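You operate a simulated robot arm through the tools that you are given. There is no shell and no other tool.

Carry out the task below with a simulated robot arm. There is one attempt and no reset: what you move stays moved.

JOB
Dry the green basket's parts at WARM for 6 MIN, then switch off and open up.
Fine: shut the cabinet door first; wait till the heat lamp goes out.
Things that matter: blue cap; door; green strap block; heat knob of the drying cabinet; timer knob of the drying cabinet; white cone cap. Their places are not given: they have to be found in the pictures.

It is judged by the outcome, as a careful person would: the job done as asked, and still so three seconds after it is handed in. It fails if anything else is knocked over, pushed out of place, dropped, spilled or broken.

ROBOT AND FRAMES
A 7-joint arm with a two-finger parallel gripper, fixed in place. Base frame: the origin is at the foot of the arm, x ahead of it, y to its left, z up. Lengths are in m, angles in degrees, forces in N, time in s.
Its first joint turns from -132.0 to 132.0 degrees. Payload 3.91 kg.
The TCP is the grasp point between the finger pads, 0.03 m short of the fingertips. In the tool frame z runs along the fingers and y along their closing line. Largest opening 0.11 m; finger width 0.02, thickness 0.01; the body of the gripper, 0.048 by 0.112 m, starts 0.055 m behind the TCP.
Orientation is that of the tool frame in the base frame, as [roll, pitch, yaw] about the fixed x, y, z axes, in that order (R = Rz(yaw) Ry(pitch) Rx(roll)). With the fingers straight down and closing along the base's y, the tool's x points along the base's -x, its y along +y and its z along -z.

CONTROLS
- The arm moves only by the tool apply_moves. Its argument "rows" is a list of rows, each a list of 3 entries, a list of its own where there are three numbers: the shift along the tool's x, y, z in m, then the turn, a rotation vector about the tool's x, y, z in degrees, then the gripper command, from -1 (fully open) to 1 (shut), values between in proportion. In form: [[[tx, ty, tz], [wx, wy, wz], claw], ...]. A call has 1 to 20 rows; each row shifts and turns the commanded pose from where the row before left it, along the tool's axes as they then stand. Each row takes 0.2 s and may step no farther than 0.05 m and 8.6 degrees from the row before; otherwise, or with a gripper value out of range, the whole call is refused. Where a pose cannot be reached the arm comes as near as it can. A force on the tool above 40 N (or 10 N above the force at the start of the call, whichever is more), or a blocked arm, ends the call early, and 0.2 s more pass. The fingers move at their own pace (about 0.108 m/s each) and stop on an object; they squeeze with about 44 N. The grip force told is the motor's: it shows also when the fingers shut on nothing. Time passes only in rows, and 0.2 s behind the last, so rows that do not move let the fingers close. It gives the time, the measured TCP pose, the force on the tool (base axes), the opening and the grip force at its end, in the units of the frame above (readings bear some noise), with the torque about the TCP (base axes, N m) and any sound that the robot's microphone picked up.
- Cameras (640 x 400 px; columns grow to the right, rows downward): "scene" is fixed at [0.0482, 0.651, 1.6485]; the picture's right is [-0.71, -0.70, 0.00], its down [-0.61, 0.61, -0.51] and it looks along [0.35, -0.36, -0.86] (base axes); focal length 283 px, centre (320, 200). "wrist" rides on the gripper at [0.072, 0.017, -0.103] in the tool frame; the picture's right is [-0.23, 0.97, 0.00], its down [-0.76, -0.18, -0.62] and it looks along [-0.61, -0.14, 0.78] (tool axes); focal length 222 px, centre (320, 200).
- capture(camera): a new picture of that camera. No time passes.
- pixel_to_xyz(camera, pixels): for up to 12 pixels [column, row] of the newest picture of that camera ("zoom" is the newest enlarged one), the place [x, y, z] in the base frame of the surface seen there, good to about 0.002 m. No time passes.
- close_up(camera, box): a new picture of the part [left, top, right, bottom] of that camera's present view, enlarged. No time passes.
- finish_job(): hands the job in; it is judged then, once.

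Open the gripper and draw the arm clear of the work before you hand the job in, unless the task says otherwise.

The tools are called after "Request:" as a command line: name --argument value ..., lists and objects as JSON in quotes. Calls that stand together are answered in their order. apply_moves: Moves the arm, as the interface text tells. Its arguments: {"type":"object","properties":{"rows":{"type":"array"}},"required":["rows"]} The other tools are called the same way: capture (camera) takes a picture; pixel_to_xyz (camera, pixels) gives the place of the surface under pixels of a picture; close_up (camera, box) takes an enlarged picture of a part of a camera's view; finish_job () hands the job in.

At the start:

```text
clock: 0.0
tcp_pos: [0.0982, 0.4979, 1.4392]
tool_rot: [180.0, -0.1, -180.0]
force: [-0.1, 0.8, -1.0]
moment: [-0.04, 0.0, 0.01]
grip_width: 0.1101
grip_force: 0.0
```

scene: 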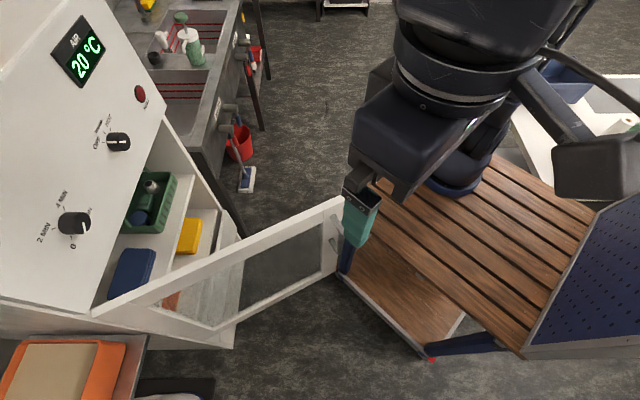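
wrist: 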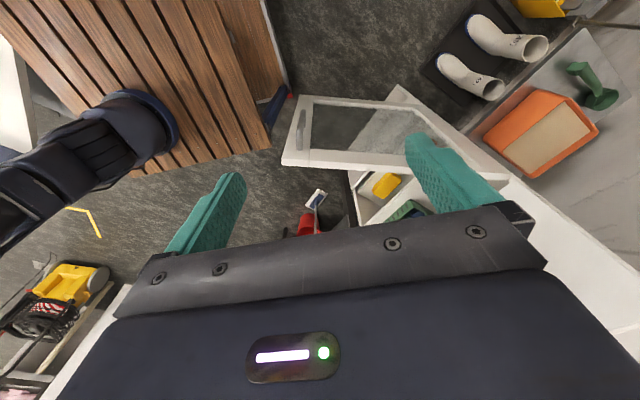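

The pictures show a drying cabinet at the left of the scene view with its door open (door handle near (335,245)), knobs at (118,142) and (74,223). I look closer at the panel and the shelf.

Request:
close_up --camera "scene" --box '[0, 0, 180, 260]'

Request:
close_up --camera "scene" --box '[80, 120, 260, 340]'

Request:
close_up --camera "wrist" --box '[260, 80, 460, 240]'

```text
1.54 times, centred on (90, 130) of scene
```

zoom: 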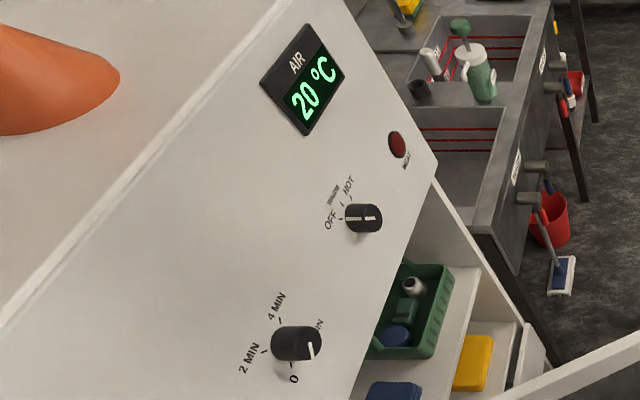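

```text
1.82 times, centred on (170, 230) of scene
```

zoom: 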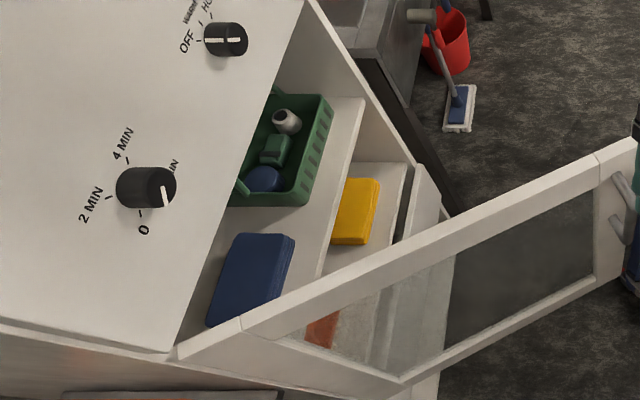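

```text
2.50 times, centred on (360, 160) of wrist
```

zoom: 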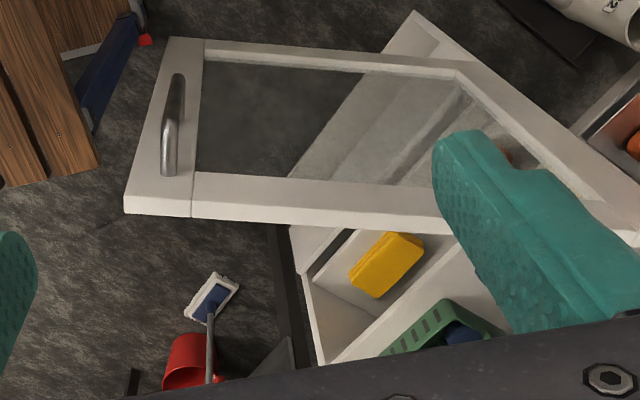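

The green basket with the blue cap, green block and white cone cap is already inside the cabinet. I now measure the panel, the knobs and the door.

Request:
pixel_to_xyz --camera "scene" --pixels '[[118, 142], [74, 223], [139, 93], [88, 40], [162, 122], [10, 290], [100, 170], [60, 150], [100, 316], [228, 345], [340, 200], [344, 275]]'

Request:
close_up --camera "scene" --box '[80, 110, 144, 150]'

Request:
close_up --camera "scene" --box '[30, 180, 110, 255]'

```text
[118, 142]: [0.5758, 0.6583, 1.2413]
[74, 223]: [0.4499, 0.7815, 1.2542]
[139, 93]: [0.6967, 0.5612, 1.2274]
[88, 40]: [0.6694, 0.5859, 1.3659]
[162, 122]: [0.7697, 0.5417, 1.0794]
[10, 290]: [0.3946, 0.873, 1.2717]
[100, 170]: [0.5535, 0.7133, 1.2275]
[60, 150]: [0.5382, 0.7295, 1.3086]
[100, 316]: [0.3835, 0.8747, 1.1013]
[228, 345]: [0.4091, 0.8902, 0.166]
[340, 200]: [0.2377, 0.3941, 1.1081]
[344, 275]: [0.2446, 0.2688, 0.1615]
```

```text
10.00 times, centred on (112, 130) of scene
```

zoom: 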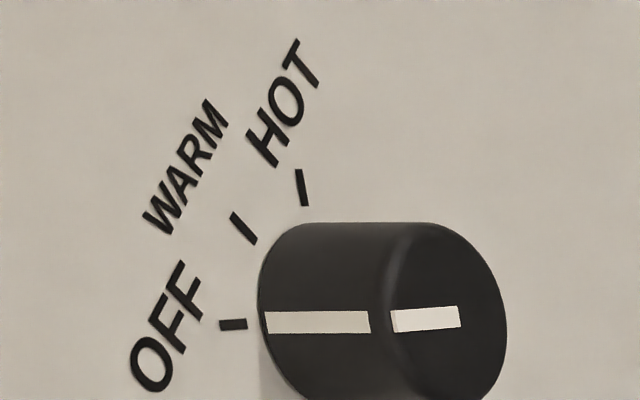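

```text
5.33 times, centred on (70, 218) of scene
```

zoom: 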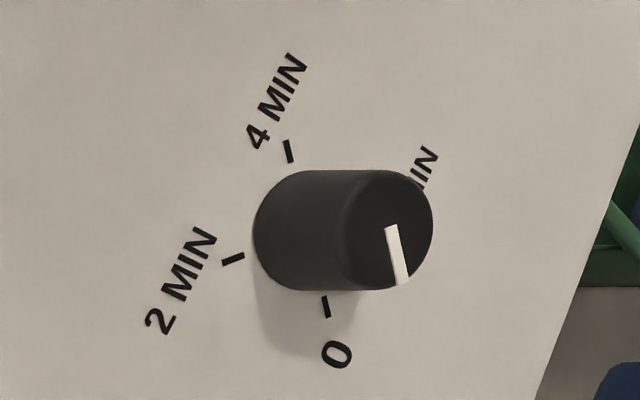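

The panel is vertical, facing the arm, with the door hinged on its left and about 60° open. I measure the marks around both knobs, first the heat knob close-up.

Request:
close_up --camera "scene" --box '[80, 110, 144, 150]'

Request:
pixel_to_xyz --camera "zoom" --pixels '[[233, 323], [243, 228], [302, 187], [425, 318], [450, 315], [400, 320], [460, 260], [470, 370], [270, 322], [240, 260], [350, 210], [200, 360]]'

```text
10.00 times, centred on (112, 130) of scene
```

zoom: 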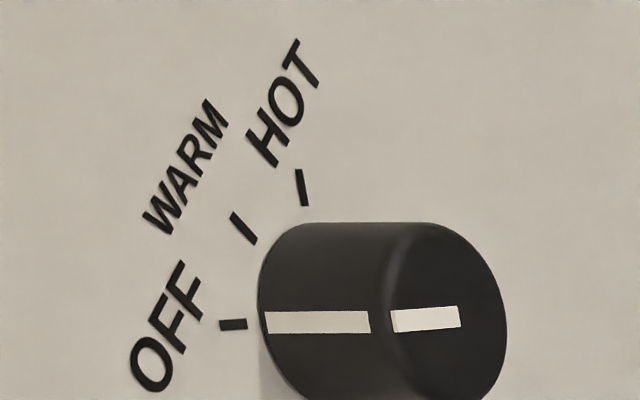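

```text
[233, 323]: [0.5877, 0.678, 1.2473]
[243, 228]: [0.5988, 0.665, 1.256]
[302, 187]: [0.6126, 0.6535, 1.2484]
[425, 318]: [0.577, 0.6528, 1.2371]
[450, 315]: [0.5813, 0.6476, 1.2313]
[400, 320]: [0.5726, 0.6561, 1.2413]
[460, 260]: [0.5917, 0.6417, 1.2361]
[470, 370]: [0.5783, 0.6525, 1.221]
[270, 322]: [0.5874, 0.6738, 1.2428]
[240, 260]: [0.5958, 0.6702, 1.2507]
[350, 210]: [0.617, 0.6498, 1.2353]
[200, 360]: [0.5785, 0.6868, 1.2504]
```

The heat knob centre lies near (x,y)≈(0.60,0.665), z≈1.232, with OFF about 50° left of WARM. Next I measure the timer knob's marks.

Request:
close_up --camera "scene" --box '[30, 190, 110, 240]'

Request:
pixel_to_xyz --camera "zoom" --pixels '[[233, 323], [300, 100]]'

```text
8.00 times, centred on (70, 215) of scene
```

zoom: 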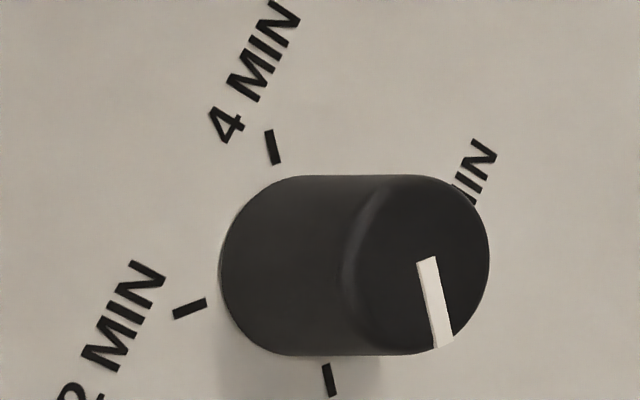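

```text
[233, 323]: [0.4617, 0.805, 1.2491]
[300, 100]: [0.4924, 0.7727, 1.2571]
```

Now the timer marks: 0 at (328,380), 2 MIN at (190,308), 4 MIN at (271,147), pointer between (427,262) and (443,345).

Request:
pixel_to_xyz --camera "zoom" --pixels '[[328, 380], [190, 308], [271, 147], [428, 264], [442, 342], [470, 200], [487, 260], [375, 265], [485, 155], [400, 345], [420, 180]]'

Request:
pixel_to_xyz --camera "scene" --pixels '[[331, 222], [335, 248], [328, 215], [338, 240], [326, 270], [344, 197], [300, 220], [100, 305], [120, 325], [200, 322], [305, 285], [326, 205]]'

Request:
close_up --camera "scene" --box '[290, 180, 400, 290]'

```text
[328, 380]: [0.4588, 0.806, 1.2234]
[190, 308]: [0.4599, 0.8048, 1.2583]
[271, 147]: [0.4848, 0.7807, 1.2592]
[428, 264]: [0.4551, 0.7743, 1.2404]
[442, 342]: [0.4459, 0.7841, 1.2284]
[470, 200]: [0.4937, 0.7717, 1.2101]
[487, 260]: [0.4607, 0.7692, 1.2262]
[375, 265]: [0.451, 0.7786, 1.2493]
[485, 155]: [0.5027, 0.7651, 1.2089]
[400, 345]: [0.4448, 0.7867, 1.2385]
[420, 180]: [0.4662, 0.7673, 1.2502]
```

```text
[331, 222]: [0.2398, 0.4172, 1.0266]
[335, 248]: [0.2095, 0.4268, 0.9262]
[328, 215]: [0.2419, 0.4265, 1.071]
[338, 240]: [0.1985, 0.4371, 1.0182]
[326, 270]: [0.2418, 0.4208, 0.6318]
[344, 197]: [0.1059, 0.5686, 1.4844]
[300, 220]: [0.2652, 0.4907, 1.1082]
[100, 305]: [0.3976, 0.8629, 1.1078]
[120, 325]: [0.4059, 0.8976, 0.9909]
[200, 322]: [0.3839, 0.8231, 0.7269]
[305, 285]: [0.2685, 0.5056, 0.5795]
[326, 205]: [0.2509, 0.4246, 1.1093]
```

```text
3.64 times, centred on (345, 235) of scene
```

zoom: 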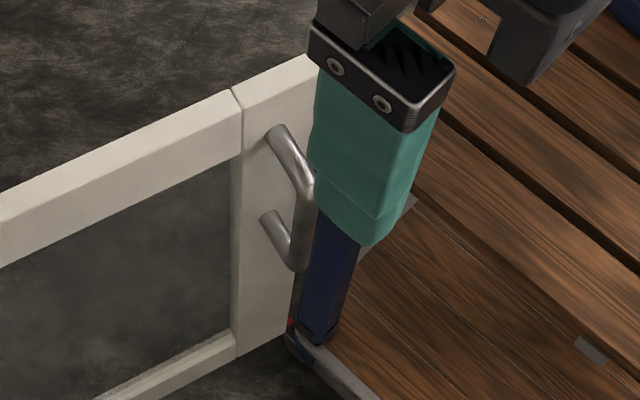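

The timer runs clockwise from 0 (lower left) through 2 and 4 to 6 MIN (lower right), with centre near s=-0.227, z≈1.241. Now I measure the handle, at (285,140)-(300,265) in the zoom, and the basket's front edge.

Request:
pixel_to_xyz --camera "zoom" --pixels '[[275, 132], [290, 155], [304, 185], [307, 210], [302, 240], [298, 262], [280, 240], [265, 218], [250, 110], [250, 300], [232, 110], [310, 65]]'

Request:
pixel_to_xyz --camera "scene" --pixels '[[173, 175], [160, 230], [150, 186], [142, 215], [158, 180], [135, 220], [153, 252], [190, 235], [190, 205], [130, 280], [218, 215], [193, 175]]'

Request:
close_up --camera "scene" --box '[110, 150, 240, 310]'

```text
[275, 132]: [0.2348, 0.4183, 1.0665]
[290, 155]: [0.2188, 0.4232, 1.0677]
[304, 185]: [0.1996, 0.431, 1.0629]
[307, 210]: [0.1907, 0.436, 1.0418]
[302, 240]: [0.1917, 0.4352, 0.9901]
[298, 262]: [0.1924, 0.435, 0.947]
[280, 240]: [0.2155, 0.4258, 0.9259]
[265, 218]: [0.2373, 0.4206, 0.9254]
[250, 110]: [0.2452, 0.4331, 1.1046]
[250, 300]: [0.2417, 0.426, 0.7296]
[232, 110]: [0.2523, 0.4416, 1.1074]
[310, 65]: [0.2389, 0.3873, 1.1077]
```

```text
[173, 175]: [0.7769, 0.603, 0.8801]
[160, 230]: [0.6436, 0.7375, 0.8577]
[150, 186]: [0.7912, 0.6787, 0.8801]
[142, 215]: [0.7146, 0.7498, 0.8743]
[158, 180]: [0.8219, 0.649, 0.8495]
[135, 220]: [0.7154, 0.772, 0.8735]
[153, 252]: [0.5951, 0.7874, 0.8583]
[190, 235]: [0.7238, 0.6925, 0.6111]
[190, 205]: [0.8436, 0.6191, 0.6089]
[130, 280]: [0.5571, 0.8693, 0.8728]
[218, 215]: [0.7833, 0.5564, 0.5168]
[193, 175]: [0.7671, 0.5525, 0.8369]
```

```text
2.50 times, centred on (175, 230) of scene
```

zoom: 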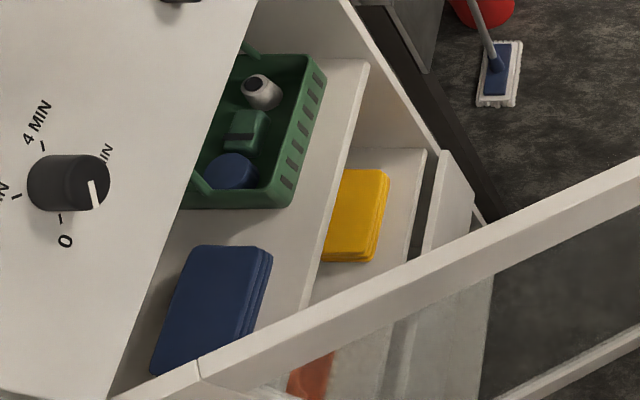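

All the basket's parts lie inside the cabinet (basket front at d≈0.97, behind the door plane), so nothing blocks the door. The gripper is on the door's outer side; I close the fingers and tilt the tool 45° forward to push the door shut.

Request:
apply_moves --rows '[[[0, 0, 0], [0, -7.5, 0], 1], [[0, 0, 0], [0, -7.5, 0], 1], [[0, 0, 0], [0, -7.5, 0], 1], [[0, 0, 0], [0, -7.5, 0], 1], [[0, 0, 0], [0, -7.5, 0], 1], [[0, 0, 0], [0, -7.5, 0], 1], [[0, 0, 0], [0, 0, 0], 1]]'

```text
clock: 1.6
tcp_pos: [0.0983, 0.4972, 1.4385]
tool_rot: [179.9, 45.1, 180.0]
force: [-0.9, 0.5, 1.1]
moment: [0.01, 0.04, 0.01]
grip_width: 0.0
grip_force: 38.1
```

The tool is tilted to 45° with the fingers closed. I lower it on the outer side of the door to about (0.15, 0.53, 1.09).

Request:
apply_moves --rows '[[[0.021, 0.0033, 0.02836], [0, 0, 0], 1], [[0.021, 0.0033, 0.02836], [0, 0, 0], 1], [[0.021, 0.0033, 0.02836], [0, 0, 0], 1], [[0.021, 0.0033, 0.02836], [0, 0, 0], 1], [[0.021, 0.0033, 0.02836], [0, 0, 0], 1], [[0.021, 0.0033, 0.02836], [0, 0, 0], 1], [[0.021, 0.0033, 0.02836], [0, 0, 0], 1], [[0.021, 0.0033, 0.02836], [0, 0, 0], 1], [[0.021, 0.0033, 0.02836], [0, 0, 0], 1], [[0.021, 0.0033, 0.02836], [0, 0, 0], 1]]'

Request:
capture --camera "scene"

Request:
capture --camera "wrist"

```text
clock: 3.8
tcp_pos: [0.1499, 0.5285, 1.0886]
tool_rot: [179.9, 45.0, 179.9]
force: [-0.1, -0.6, 1.1]
moment: [0.01, 0.04, 0.06]
grip_width: 0.0
grip_force: 37.8
```

```text
taken
```

scene: 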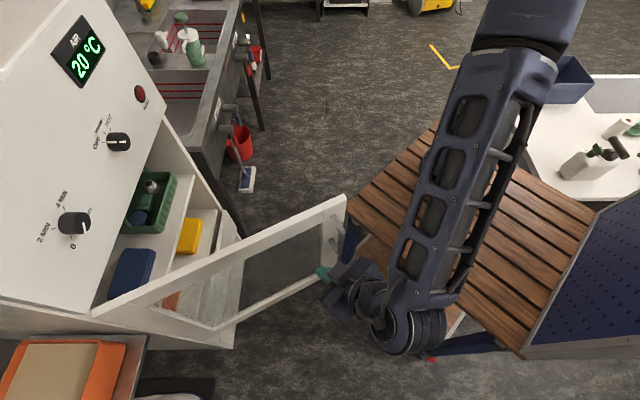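

```text
taken
```

wrist: 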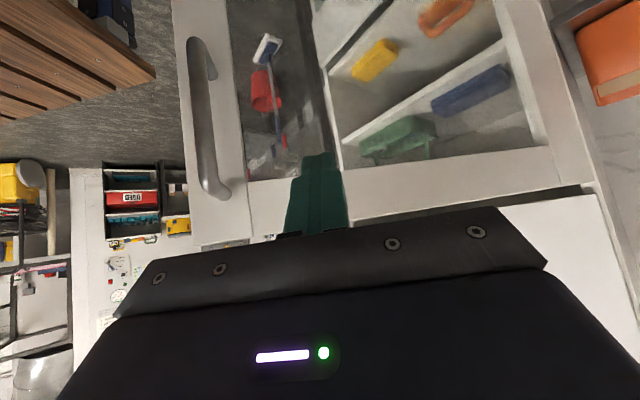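

The closed fingers point at the top rail (wrist picture (318,190)), left of the handle. I push the door along its arc, first part.

Request:
apply_moves --rows '[[[-0.017, -0.0024, 0.017], [0, 0, 0], 1], [[-0.017, -0.0024, 0.017], [0, 0, 0], 1], [[-0.017, -0.0024, 0.017], [0, 0, 0], 1], [[-0.017, -0.0024, 0.017], [0, 0, 0], 1], [[-0.0113, -0.0046, 0.0113], [0, 0, 0], 1], [[-0.0113, -0.0046, 0.0113], [0, 0, 0], 1], [[-0.0113, -0.0046, 0.0113], [0, 0, 0], 1], [[-0.0113, -0.0046, 0.0113], [0, 0, 0], 1], [[-0.0113, -0.0046, 0.0113], [0, 0, 0], 1]]'

Request:
capture --camera "scene"

Request:
capture --camera "wrist"

```text
clock: 5.8
tcp_pos: [0.3281, 0.4965, 1.0888]
tool_rot: [180.0, 45.1, -180.0]
force: [-0.5, -0.7, 0.0]
moment: [-0.02, -0.02, -0.03]
grip_width: 0.0
grip_force: 37.2
```

```text
taken
```

scene: 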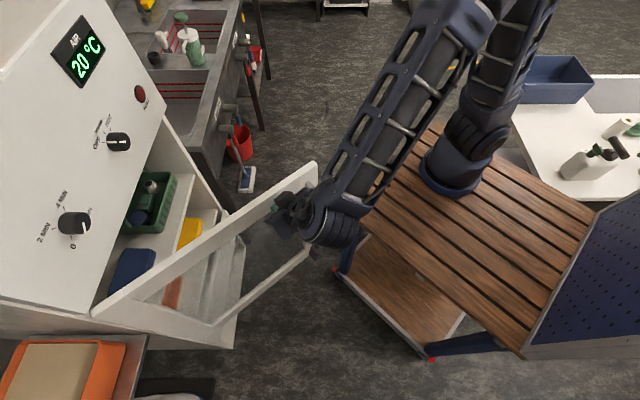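

```text
taken
```

wrist: 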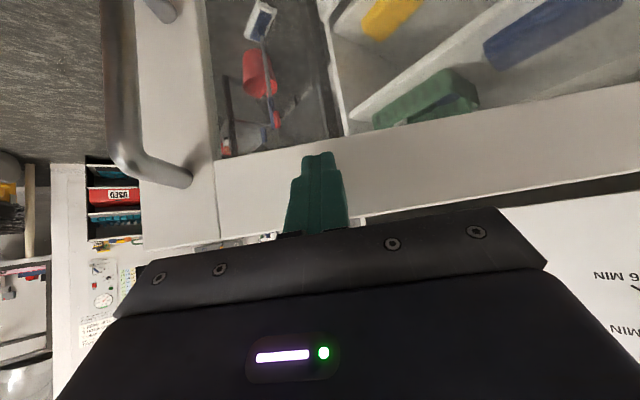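

The door follows the push with almost no force. I continue along the arc while turning the tool with the door, until about 20° open.

Request:
apply_moves --rows '[[[-0.0124, -0.0031, 0.0124], [-1.414, 0, -1.414], 1], [[-0.0122, -0.0025, 0.0122], [-1.414, 0, -1.414], 1], [[-0.0122, -0.0023, 0.0122], [-1.414, 0, -1.414], 1], [[-0.0123, -0.0022, 0.0123], [-1.414, 0, -1.414], 1], [[-0.0123, -0.0021, 0.0123], [-1.414, 0, -1.414], 1], [[-0.0123, -0.0018, 0.0123], [-1.414, 0, -1.414], 1], [[-0.0124, -0.0018, 0.0124], [-1.414, 0, -1.414], 1], [[-0.0123, -0.0017, 0.0123], [-1.414, 0, -1.414], 1], [[-0.0124, -0.0014, 0.0124], [-1.414, 0, -1.414], 1], [[-0.0123, -0.0013, 0.0123], [-1.414, 0, -1.414], 1], [[-0.0124, -0.0012, 0.0124], [-1.414, 0, -1.414], 1], [[-0.0123, -0.0009, 0.0123], [-1.414, 0, -1.414], 1]]'

Request:
capture --camera "scene"

Request:
capture --camera "wrist"

```text
clock: 8.4
tcp_pos: [0.5313, 0.5151, 1.0902]
tool_rot: [179.9, 44.9, -156.1]
force: [-0.2, -0.1, -0.3]
moment: [-0.03, -0.01, -0.01]
grip_width: 0.0003
grip_force: 37.1
```

```text
taken
```

scene: 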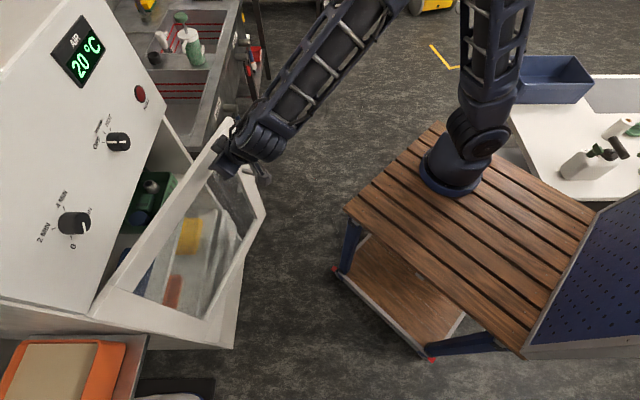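

```text
taken
```

wrist: 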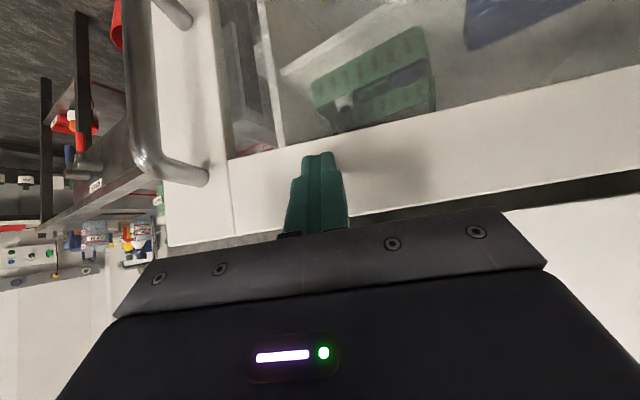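

The door is about 20° open with no resistance. I push on to about 5°.

Request:
apply_moves --rows '[[[-0.0133, -0.003, 0.0133], [-1.414, 0, -1.414], 1], [[-0.0124, -0.0006, 0.0124], [-1.414, 0, -1.414], 1], [[-0.0124, -0.0006, 0.0124], [-1.414, 0, -1.414], 1], [[-0.0123, -0.0004, 0.0123], [-1.414, 0, -1.414], 1], [[-0.0124, -0.0002, 0.0124], [-1.414, 0, -1.414], 1], [[-0.0124, 0, 0.0124], [-1.414, 0, -1.414], 1]]'

Request:
capture --camera "scene"

Request:
capture --camera "wrist"

```text
clock: 9.8
tcp_pos: [0.6292, 0.5611, 1.0907]
tool_rot: [180.0, 45.0, -144.1]
force: [-0.3, 0.9, 0.4]
moment: [0.01, 0.0, -0.01]
grip_width: 0.0
grip_force: 37.6
```

```text
taken
```

scene: 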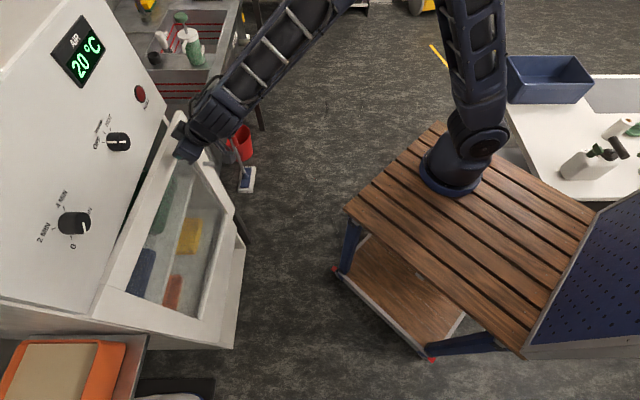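

```text
taken
```

wrist: 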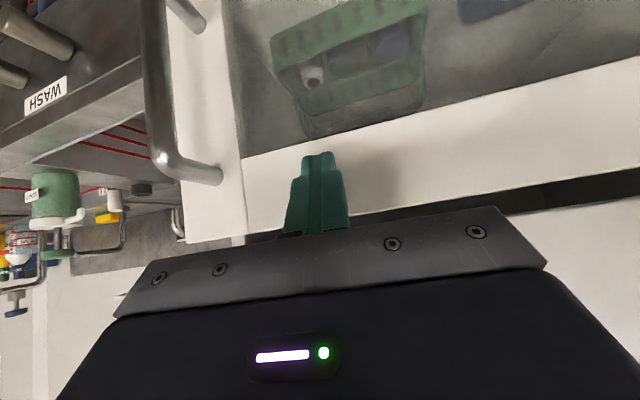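

The door is about 5° from shut. I finish with small steps, watching the force.

Request:
apply_moves --rows '[[[-0.0039, 0, 0.0039], [-1.06, 0, -1.06], 1], [[-0.0039, 0, 0.0039], [-1.06, 0, -1.06], 1], [[-0.0039, 0, 0.0039], [-1.06, 0, -1.06], 1], [[-0.0039, 0, 0.0039], [-1.06, 0, -1.06], 1], [[-0.0039, 0, 0.0039], [-1.06, 0, -1.06], 1]]'

Request:
close_up --camera "scene" --box '[80, 100, 260, 340]'

```text
clock: 11.0
tcp_pos: [0.6495, 0.5788, 1.0888]
tool_rot: [179.9, 45.0, -136.6]
force: [0.7, -0.1, -0.1]
moment: [0.02, 0.0, -0.01]
grip_width: 0.0
grip_force: 37.5
```

```text
1.67 times, centred on (170, 220) of scene
```

zoom: 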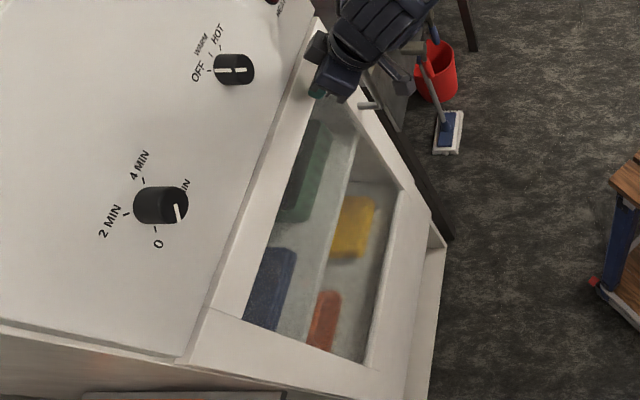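

Still no force at d≈0.868; I push on in small steps until the door stops.

Request:
apply_moves --rows '[[[-0.0025, 0, 0.0025], [-0.6, 0, -0.6], 1], [[-0.0025, 0, 0.0025], [-0.6, 0, -0.6], 1], [[-0.0025, 0, 0.0025], [0, 0, 0], 1]]'

Request:
close_up --camera "scene" --box '[80, 100, 200, 320]'

Request:
capture --camera "wrist"

```text
clock: 11.6
tcp_pos: [0.6532, 0.5796, 1.0898]
tool_rot: [-179.8, 44.9, -135.4]
force: [-16.2, -21.4, 12.3]
moment: [-0.06, 0.09, -0.04]
grip_width: 0.0
grip_force: 37.6
stopped in row 2: the force on the tool passed its limit at 48 N (the readings are from after the stop); the commanded pose is now the measured one
```

```text
1.82 times, centred on (140, 210) of scene
```

zoom: 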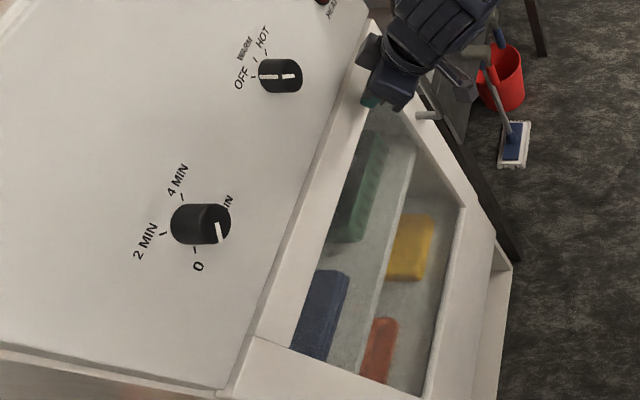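

```text
taken
```

wrist: 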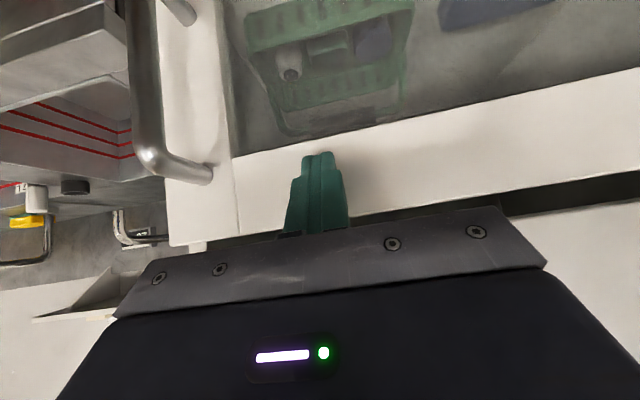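

The door stopped against the frame with a firm force. I check its plane against the panel with measured points.

Request:
capture --camera "scene"

Request:
pixel_to_xyz --camera "scene" --pixels '[[130, 240], [150, 205], [110, 310], [160, 300], [180, 330], [200, 330], [205, 210], [222, 240], [195, 185], [170, 175], [145, 200], [100, 270]]'

Request:
pixel_to_xyz --camera "wrist" --pixels '[[260, 190], [210, 80], [420, 165], [580, 115], [200, 210], [250, 230], [600, 230], [560, 190], [155, 100], [150, 30], [185, 10], [205, 175]]'

```text
taken
```

scene: 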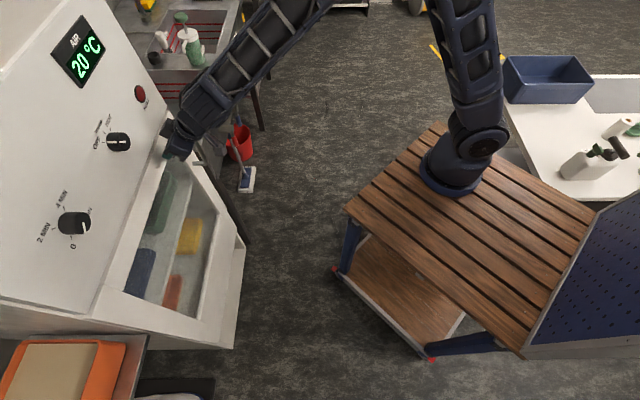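

```text
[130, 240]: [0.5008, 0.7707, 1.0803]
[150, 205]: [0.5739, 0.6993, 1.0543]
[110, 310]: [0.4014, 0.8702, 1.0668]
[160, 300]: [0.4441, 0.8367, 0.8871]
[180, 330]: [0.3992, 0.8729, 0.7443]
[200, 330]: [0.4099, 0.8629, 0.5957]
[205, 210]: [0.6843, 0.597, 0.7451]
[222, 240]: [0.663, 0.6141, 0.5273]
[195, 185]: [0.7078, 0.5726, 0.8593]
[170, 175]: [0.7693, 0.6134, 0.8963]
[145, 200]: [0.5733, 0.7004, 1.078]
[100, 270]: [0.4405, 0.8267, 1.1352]
```

```text
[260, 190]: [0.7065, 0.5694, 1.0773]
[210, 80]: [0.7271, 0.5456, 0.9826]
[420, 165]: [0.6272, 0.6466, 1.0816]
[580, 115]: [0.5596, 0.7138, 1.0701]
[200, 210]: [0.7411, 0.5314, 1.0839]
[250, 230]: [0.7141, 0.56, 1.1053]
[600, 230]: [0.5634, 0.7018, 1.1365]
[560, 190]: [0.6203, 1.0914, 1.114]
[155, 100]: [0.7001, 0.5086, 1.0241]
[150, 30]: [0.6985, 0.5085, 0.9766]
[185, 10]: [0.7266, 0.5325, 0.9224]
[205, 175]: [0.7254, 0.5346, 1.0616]
```

The door face reads x+y≈1.273 along its whole width (flush, so shut). I back off 0.10 m, then tilt the tool to horizontal and open the fingers.

Request:
apply_moves --rows '[[[0.0177, 0, -0.0177], [0, 0, 0], 1], [[0.0177, 0, -0.0177], [0, 0, 0], 1], [[0.0177, 0, -0.0177], [0, 0, 0], 1], [[0.0177, 0, -0.0177], [0, 0, 0], 1], [[0, 0, 0], [0, -7.5, 0], 1], [[0, 0, 0], [0, -7.5, 0], 1], [[0, 0, 0], [0, -7.5, 0], 1], [[0, 0, 0], [0, -7.5, 0], 1], [[0, 0, 0], [0, -7.5, 0], 1], [[0, 0, 0], [0, -7.5, 0], 1], [[0, 0, 0], [0, 0, 0], 1]]'

Request:
capture --camera "scene"

Request:
capture --camera "wrist"

```text
clock: 13.9
tcp_pos: [0.5815, 0.5118, 1.0884]
tool_rot: [-127.9, 89.9, -83.4]
force: [0.2, -0.2, -0.6]
moment: [-0.03, -0.03, -0.03]
grip_width: 0.0001
grip_force: 38.2
out of reach, approached as far as the arm can: row 5
```

```text
taken
```

scene: 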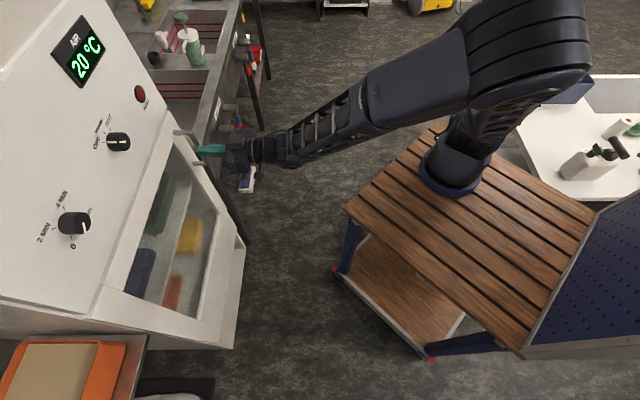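

```text
taken
```

wrist: 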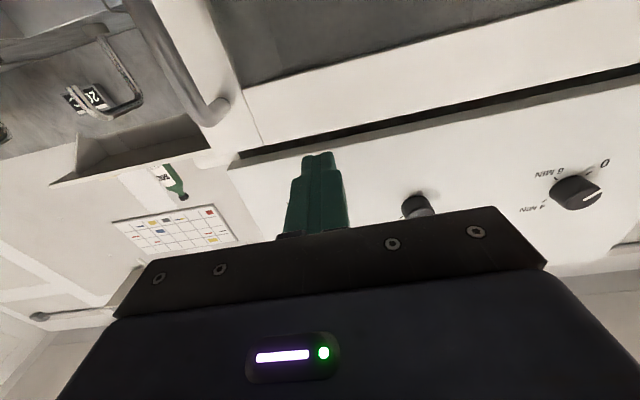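

The door stays shut and the tool is horizontal, facing the panel. I move in front of the heat knob (s=-0.047, z=1.232) with the fingers partly open.

Request:
apply_moves --rows '[[[-0.0287, 0.0192, 0.0014], [-0.5, 0, 0], 1], [[-0.0287, 0.0192, 0.0014], [0, 0, 0], -0.3], [[-0.0287, 0.0192, 0.0014], [0, 0, 0], -0.3], [[-0.0287, 0.0192, 0.0014], [0, 0, 0], -0.3], [[-0.0287, 0.0192, 0.0014], [0, 0, 0], -0.3], [[0, 0, 0], [0, 0, 0], -0.3]]'

Request:
capture --camera "scene"

Request:
capture --camera "wrist"

```text
clock: 15.3
tcp_pos: [0.5187, 0.5846, 1.2339]
tool_rot: [-154.4, 89.8, -109.4]
force: [-0.1, 0.4, -0.3]
moment: [0.01, -0.02, -0.02]
grip_width: 0.0712
grip_force: 0.1
```

```text
taken
```

scene: 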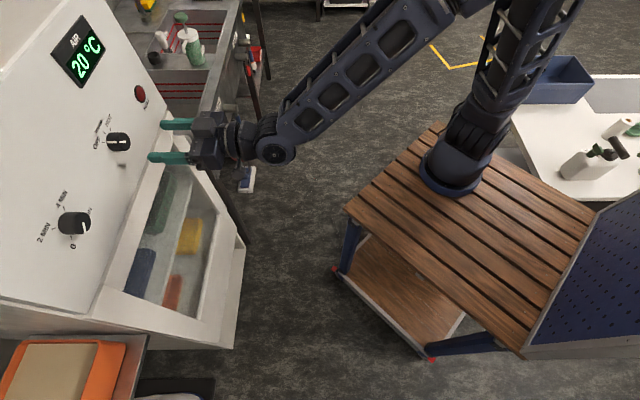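

```text
taken
```

wrist: 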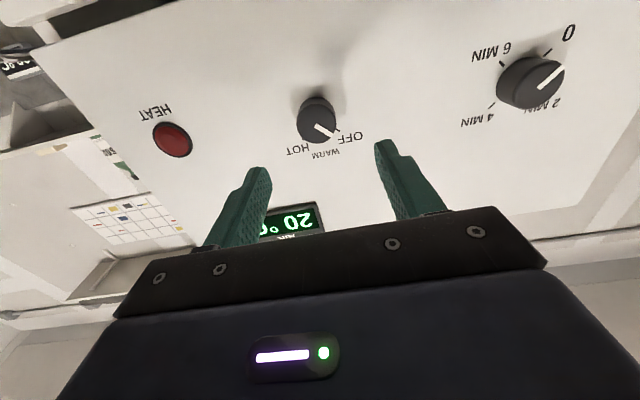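

The wrist view now shows both knobs and the lamp HEAT at (172,140). I refine the knob positions with it.

Request:
close_up --camera "wrist" --box '[260, 80, 380, 165]'

Request:
pixel_to_xyz --camera "zoom" --pixels '[[320, 200]]'

```text
4.71 times, centred on (320, 122) of wrist
```

zoom: 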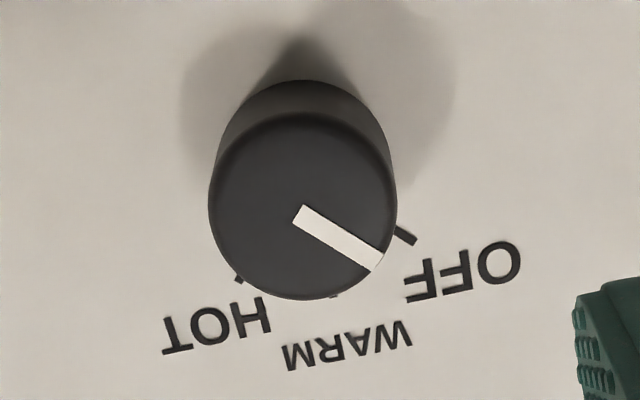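

```text
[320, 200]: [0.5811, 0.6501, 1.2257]
```

Request:
pixel_to_xyz --camera "zoom" --pixels '[[303, 214], [375, 262], [215, 210], [388, 208], [303, 125], [303, 292], [405, 235], [239, 280], [334, 295], [500, 150], [150, 150]]'

Request:
close_up --camera "wrist" --box '[460, 30, 600, 130]'

```text
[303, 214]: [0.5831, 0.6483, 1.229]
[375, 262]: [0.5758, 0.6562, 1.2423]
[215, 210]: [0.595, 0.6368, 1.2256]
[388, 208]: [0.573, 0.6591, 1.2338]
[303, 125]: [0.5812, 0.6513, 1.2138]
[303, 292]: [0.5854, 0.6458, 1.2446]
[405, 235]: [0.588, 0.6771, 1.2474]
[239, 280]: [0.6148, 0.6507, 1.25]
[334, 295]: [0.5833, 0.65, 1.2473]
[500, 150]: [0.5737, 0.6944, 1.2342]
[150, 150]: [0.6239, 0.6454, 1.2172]
```

```text
4.00 times, centred on (530, 80) of wrist
```

zoom: 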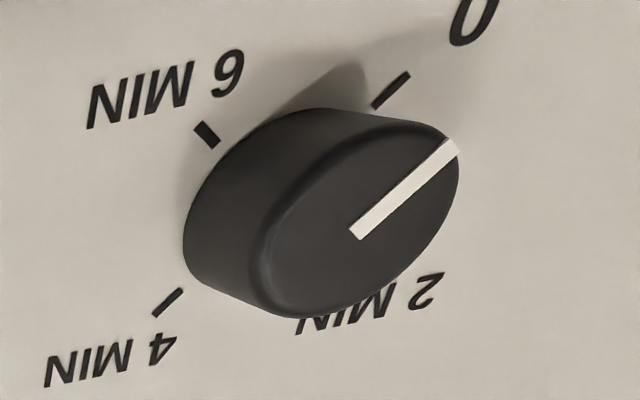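

Heat knob centre refined to s≈-0.0455, z≈1.2295, radius ≈0.016, with OFF/WARM/HOT at -45°/0°/+45°. Now the timer knob in this close-up.

Request:
pixel_to_xyz --camera "zoom" --pixels '[[356, 232], [448, 150], [265, 255], [455, 185], [370, 130], [340, 312], [300, 300], [430, 130], [391, 90], [207, 135], [169, 302]]'

```text
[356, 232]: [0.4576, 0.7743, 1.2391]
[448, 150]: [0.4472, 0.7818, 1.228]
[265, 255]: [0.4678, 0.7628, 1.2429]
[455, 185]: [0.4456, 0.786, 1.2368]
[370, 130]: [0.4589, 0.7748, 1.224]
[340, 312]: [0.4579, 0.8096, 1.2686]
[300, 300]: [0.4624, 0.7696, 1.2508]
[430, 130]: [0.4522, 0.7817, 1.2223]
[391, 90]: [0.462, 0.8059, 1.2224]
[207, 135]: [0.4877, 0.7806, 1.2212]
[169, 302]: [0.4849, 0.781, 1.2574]
```

Timer centre is s≈-0.225, z≈1.2395. First I align with the heat knob and move in until the pads straddle it (TCP d≈0.861).

Request:
apply_moves --rows '[[[0.0044, -0.0011, 0.02], [0, 0, 0], -0.3], [[0, 0, 0.0203], [0, 0, 0], -0.3], [[0, 0, 0.0203], [0, 0, 0], -0.3], [[0, 0, 0.0203], [0, 0, 0], -0.3], [[0, 0, 0], [0, 0, 0], -0.3]]'

Request:
capture --camera "wrist"

Request:
close_up --camera "scene" --box '[70, 80, 230, 190]'

```text
clock: 16.6
tcp_pos: [0.5752, 0.6421, 1.2278]
tool_rot: [-155.6, 89.9, -110.5]
force: [0.3, 0.6, -0.3]
moment: [-0.02, -0.02, -0.02]
grip_width: 0.0715
grip_force: 0.0
```

```text
taken
```

wrist: 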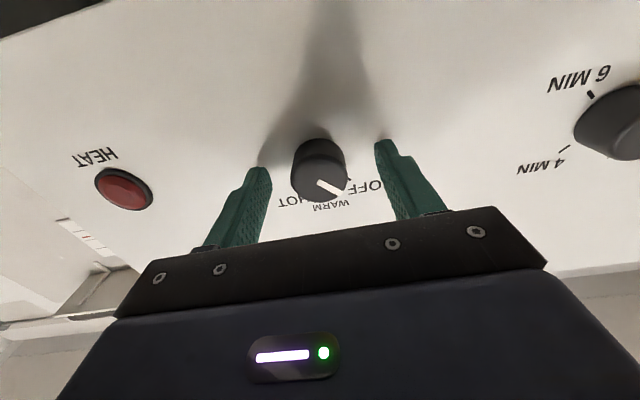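

```text
3.64 times, centred on (150, 135) of scene
```

zoom: 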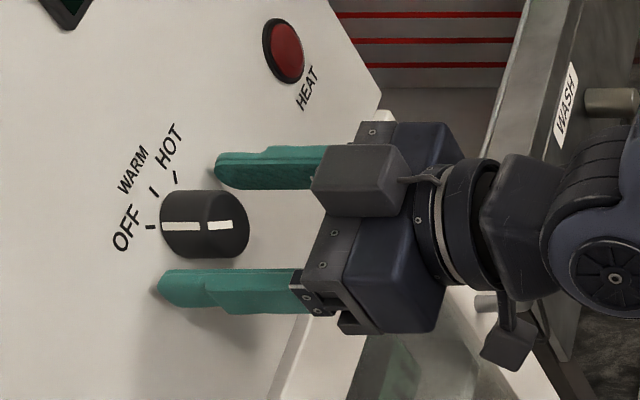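

The pads straddle the heat knob (scene close-up: fingers above and below the knob at (205,225)). I close on it.

Request:
apply_moves --rows '[[[-0.001, -0.001, 0.001], [0, 0, 0], 0.2], [[0, 0, 0], [0, 0, 0], 1], [[0, 0, 0], [0, 0, 0], 1], [[0, 0, 0], [0, 0, 0], 1]]'

```text
clock: 17.6
tcp_pos: [0.5779, 0.6416, 1.2292]
tool_rot: [-152.1, 89.8, -107.0]
force: [-2.5, 11.2, 1.4]
moment: [0.0, -0.03, -0.32]
grip_width: 0.0357
grip_force: 45.0
```

The knob is held (width 0.036 m). With a 1 mm correction for the side force, I turn it 45° clockwise to WARM.

Request:
apply_moves --rows '[[[0, 0.001, 0], [0, 0, 0], 1], [[0, 0, 0], [0, 0, 5], 1], [[0, 0, 0], [0, 0, 5], 1], [[0, 0, 0], [0, 0, 5], 1], [[0, 0, 0], [0, 0, 5], 1], [[0, 0, 0], [0, 0, 5], 1], [[0, 0, 0], [0, 0, 5], 1], [[0, 0, 0], [0, 0, 5], 1], [[0, 0, 0], [0, 0, 5], 1], [[0, 0, 0], [0, 0, 5], 1], [[0, 0, 0], [0, 0, 0], 1]]'

Request:
close_up --camera "scene" --box '[70, 80, 230, 190]'

Request:
capture --camera "wrist"

```text
clock: 19.9
tcp_pos: [0.5785, 0.6423, 1.23]
tool_rot: [90.3, 45.0, 135.1]
force: [-5.2, -4.4, 4.3]
moment: [0.33, -0.33, 0.4]
grip_width: 0.0356
grip_force: 44.7
```

```text
3.64 times, centred on (150, 135) of scene
```

zoom: 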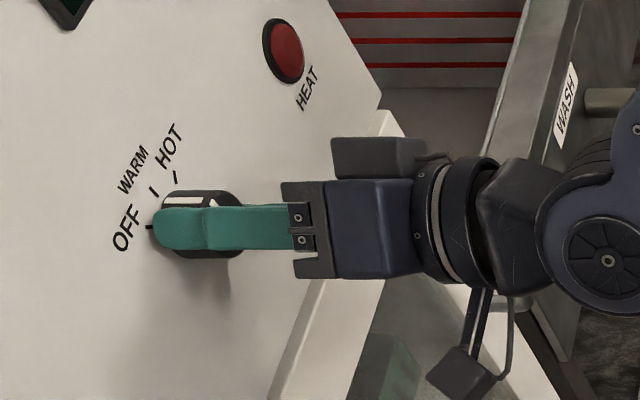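

```text
taken
```

wrist: 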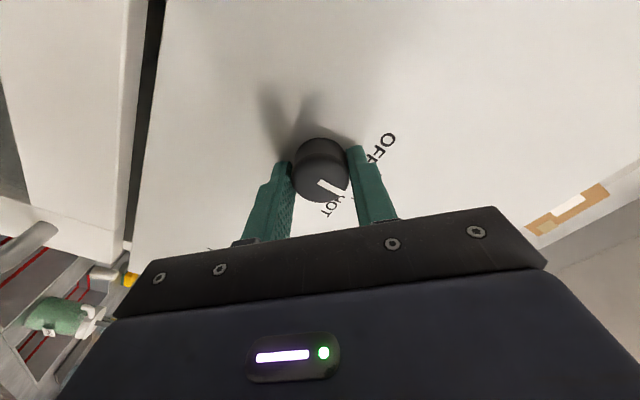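

The knob turned with the gripper. I check the pointer against the WARM mark up close.

Request:
close_up --camera "scene" --box '[95, 115, 135, 150]'

Request:
close_up --camera "wrist" --box '[270, 110, 410, 230]'

```text
11.43 times, centred on (115, 132) of scene
```

zoom: 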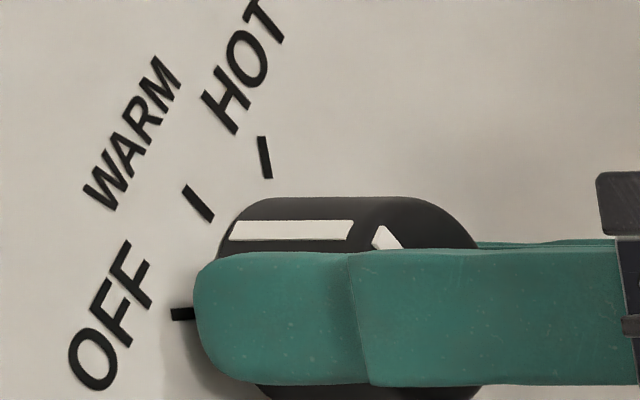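

```text
3.33 times, centred on (340, 170) of wrist
```

zoom: 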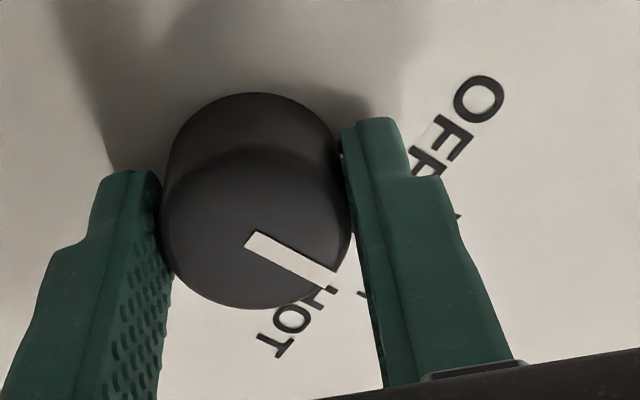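

The pointer seems to line up with WARM. I open the fingers and draw back to confirm.

Request:
apply_moves --rows '[[[0, 0, 0], [0, 0, 0], -0.2], [[0, 0, 0], [0, 0, 0], -0.2], [[0, 0, -0.02], [0, 0, 0], -0.2], [[0, 0, -0.035], [0, 0, 0], -0.2], [[0, 0, -0.035], [0, 0, 0], -0.2]]'

Request:
close_up --camera "scene" --box '[85, 110, 145, 155]'

Request:
close_up --camera "wrist" --box '[220, 60, 460, 220]'

```text
clock: 21.1
tcp_pos: [0.5132, 0.5781, 1.2295]
tool_rot: [90.3, 45.1, 135.3]
force: [-0.1, 0.0, 0.0]
moment: [0.02, -0.01, 0.04]
grip_width: 0.0665
grip_force: 0.1
```

```text
8.89 times, centred on (115, 132) of scene
```

zoom: 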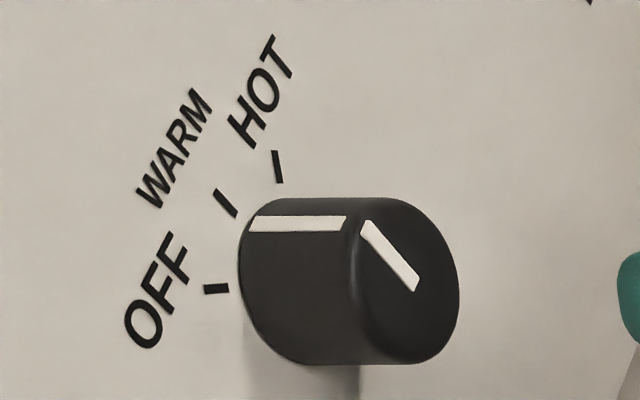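

```text
2.50 times, centred on (340, 140) of wrist
```

zoom: 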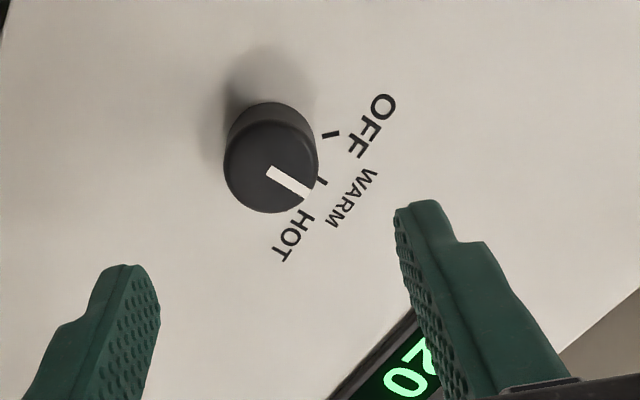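

The pointer is near WARM; I measure its angle from the close-up, inner end (272,172) and tip (305,192).

Request:
pixel_to_xyz --camera "zoom" --pixels '[[272, 172], [304, 192], [288, 182], [321, 181], [331, 134], [230, 168], [313, 165], [272, 125], [268, 210]]'

Request:
close_up --camera "scene" --box '[85, 110, 145, 155]'

Request:
pixel_to_xyz --camera "zoom" --pixels '[[367, 227], [414, 286], [225, 203], [216, 289], [277, 167], [255, 224], [340, 222]]'

```text
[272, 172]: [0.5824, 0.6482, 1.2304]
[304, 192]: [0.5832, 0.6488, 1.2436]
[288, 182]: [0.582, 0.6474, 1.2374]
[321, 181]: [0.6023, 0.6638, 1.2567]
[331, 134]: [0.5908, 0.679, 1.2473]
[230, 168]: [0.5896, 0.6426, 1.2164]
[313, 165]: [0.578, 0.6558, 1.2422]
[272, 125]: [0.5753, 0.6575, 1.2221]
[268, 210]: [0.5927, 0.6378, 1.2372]
```

```text
8.89 times, centred on (115, 132) of scene
```

zoom: 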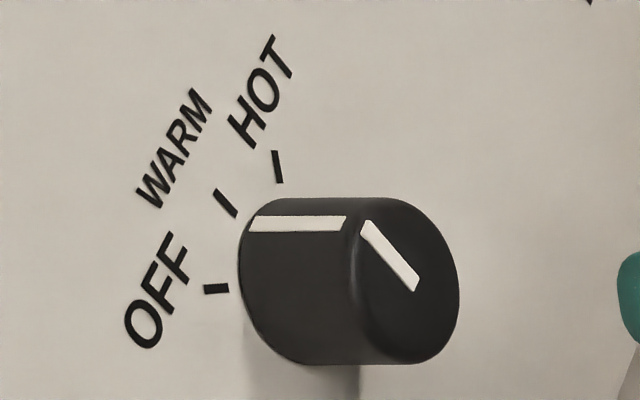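

```text
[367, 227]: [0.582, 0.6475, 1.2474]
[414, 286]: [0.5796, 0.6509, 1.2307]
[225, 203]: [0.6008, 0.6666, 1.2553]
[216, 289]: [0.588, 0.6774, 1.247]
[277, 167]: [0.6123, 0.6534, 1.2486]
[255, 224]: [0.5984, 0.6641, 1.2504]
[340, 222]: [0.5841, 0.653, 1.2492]
```

The pointer reads s≈-0.0465 at both ends, matching the WARM mark (s≈-0.0465), so heat is at WARM. Now I turn the tool back and move in front of the timer knob.

Request:
apply_moves --rows '[[[0, 0, 0], [0, 0, -7.5], -0.3], [[0, 0, 0], [0, 0, -7.5], -0.3], [[0, 0, 0], [0, 0, -7.5], -0.3], [[0, 0, 0], [0, 0, -7.5], -0.3], [[0, 0, 0], [0, 0, -7.5], -0.3], [[0, 0, 0], [0, 0, -7.5], -0.3], [[-0.002, 0.0359, 0.0006], [0, 0, 0], -0.3], [[-0.002, 0.0359, 0.0006], [0, 0, 0], -0.3], [[-0.002, 0.0359, 0.0006], [0, 0, 0], -0.3], [[-0.002, 0.0359, 0.0006], [0, 0, 0], -0.3], [[-0.002, 0.0359, 0.0006], [0, 0, 0], -0.3], [[0, 0, 0], [0, 0, 0], -0.3]]'

Request:
capture --camera "wrist"

Request:
capture --camera "scene"

```text
clock: 23.8
tcp_pos: [0.3887, 0.7073, 1.2399]
tool_rot: [-151.5, 89.8, -106.4]
force: [0.8, 0.0, -0.1]
moment: [0.0, 0.0, 0.01]
grip_width: 0.0714
grip_force: 0.1
```

```text
taken
```

wrist: 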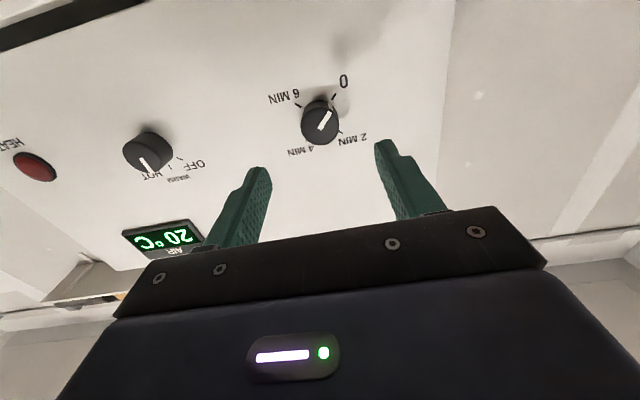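

```text
taken
```

scene: 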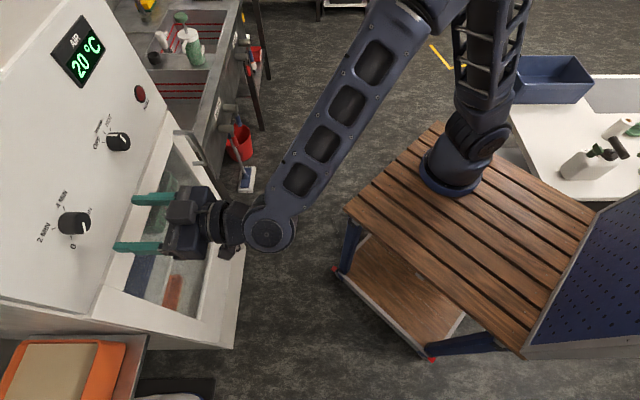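

The tool stands in front of the timer knob at (320,122). I refine its centre from a close-up.

Request:
close_up --camera "wrist" --box '[250, 70, 390, 165]'

Request:
pixel_to_xyz --camera "wrist" --pixels '[[304, 122], [337, 122], [319, 106], [319, 138]]'

```text
4.21 times, centred on (320, 118) of wrist
```

zoom: 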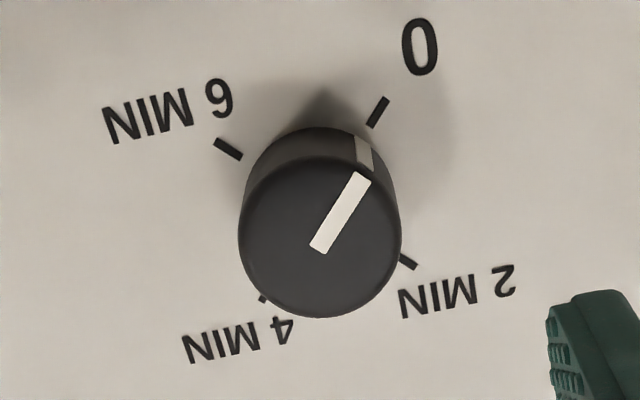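

```text
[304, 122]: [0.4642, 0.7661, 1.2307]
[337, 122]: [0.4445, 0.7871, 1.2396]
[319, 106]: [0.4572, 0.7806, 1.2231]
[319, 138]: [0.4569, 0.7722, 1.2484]
```

Request:
pixel_to_xyz --camera "zoom" --pixels '[[318, 248], [363, 178], [244, 240], [396, 238], [318, 166], [318, 312], [228, 149], [377, 112], [408, 262], [265, 299]]'

```text
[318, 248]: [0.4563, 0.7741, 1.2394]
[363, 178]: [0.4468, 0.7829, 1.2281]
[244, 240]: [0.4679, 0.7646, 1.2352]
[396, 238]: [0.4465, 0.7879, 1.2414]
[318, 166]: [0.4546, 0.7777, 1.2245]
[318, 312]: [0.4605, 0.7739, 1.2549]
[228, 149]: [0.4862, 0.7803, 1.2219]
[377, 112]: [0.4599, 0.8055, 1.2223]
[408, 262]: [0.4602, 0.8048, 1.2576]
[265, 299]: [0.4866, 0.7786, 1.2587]
```

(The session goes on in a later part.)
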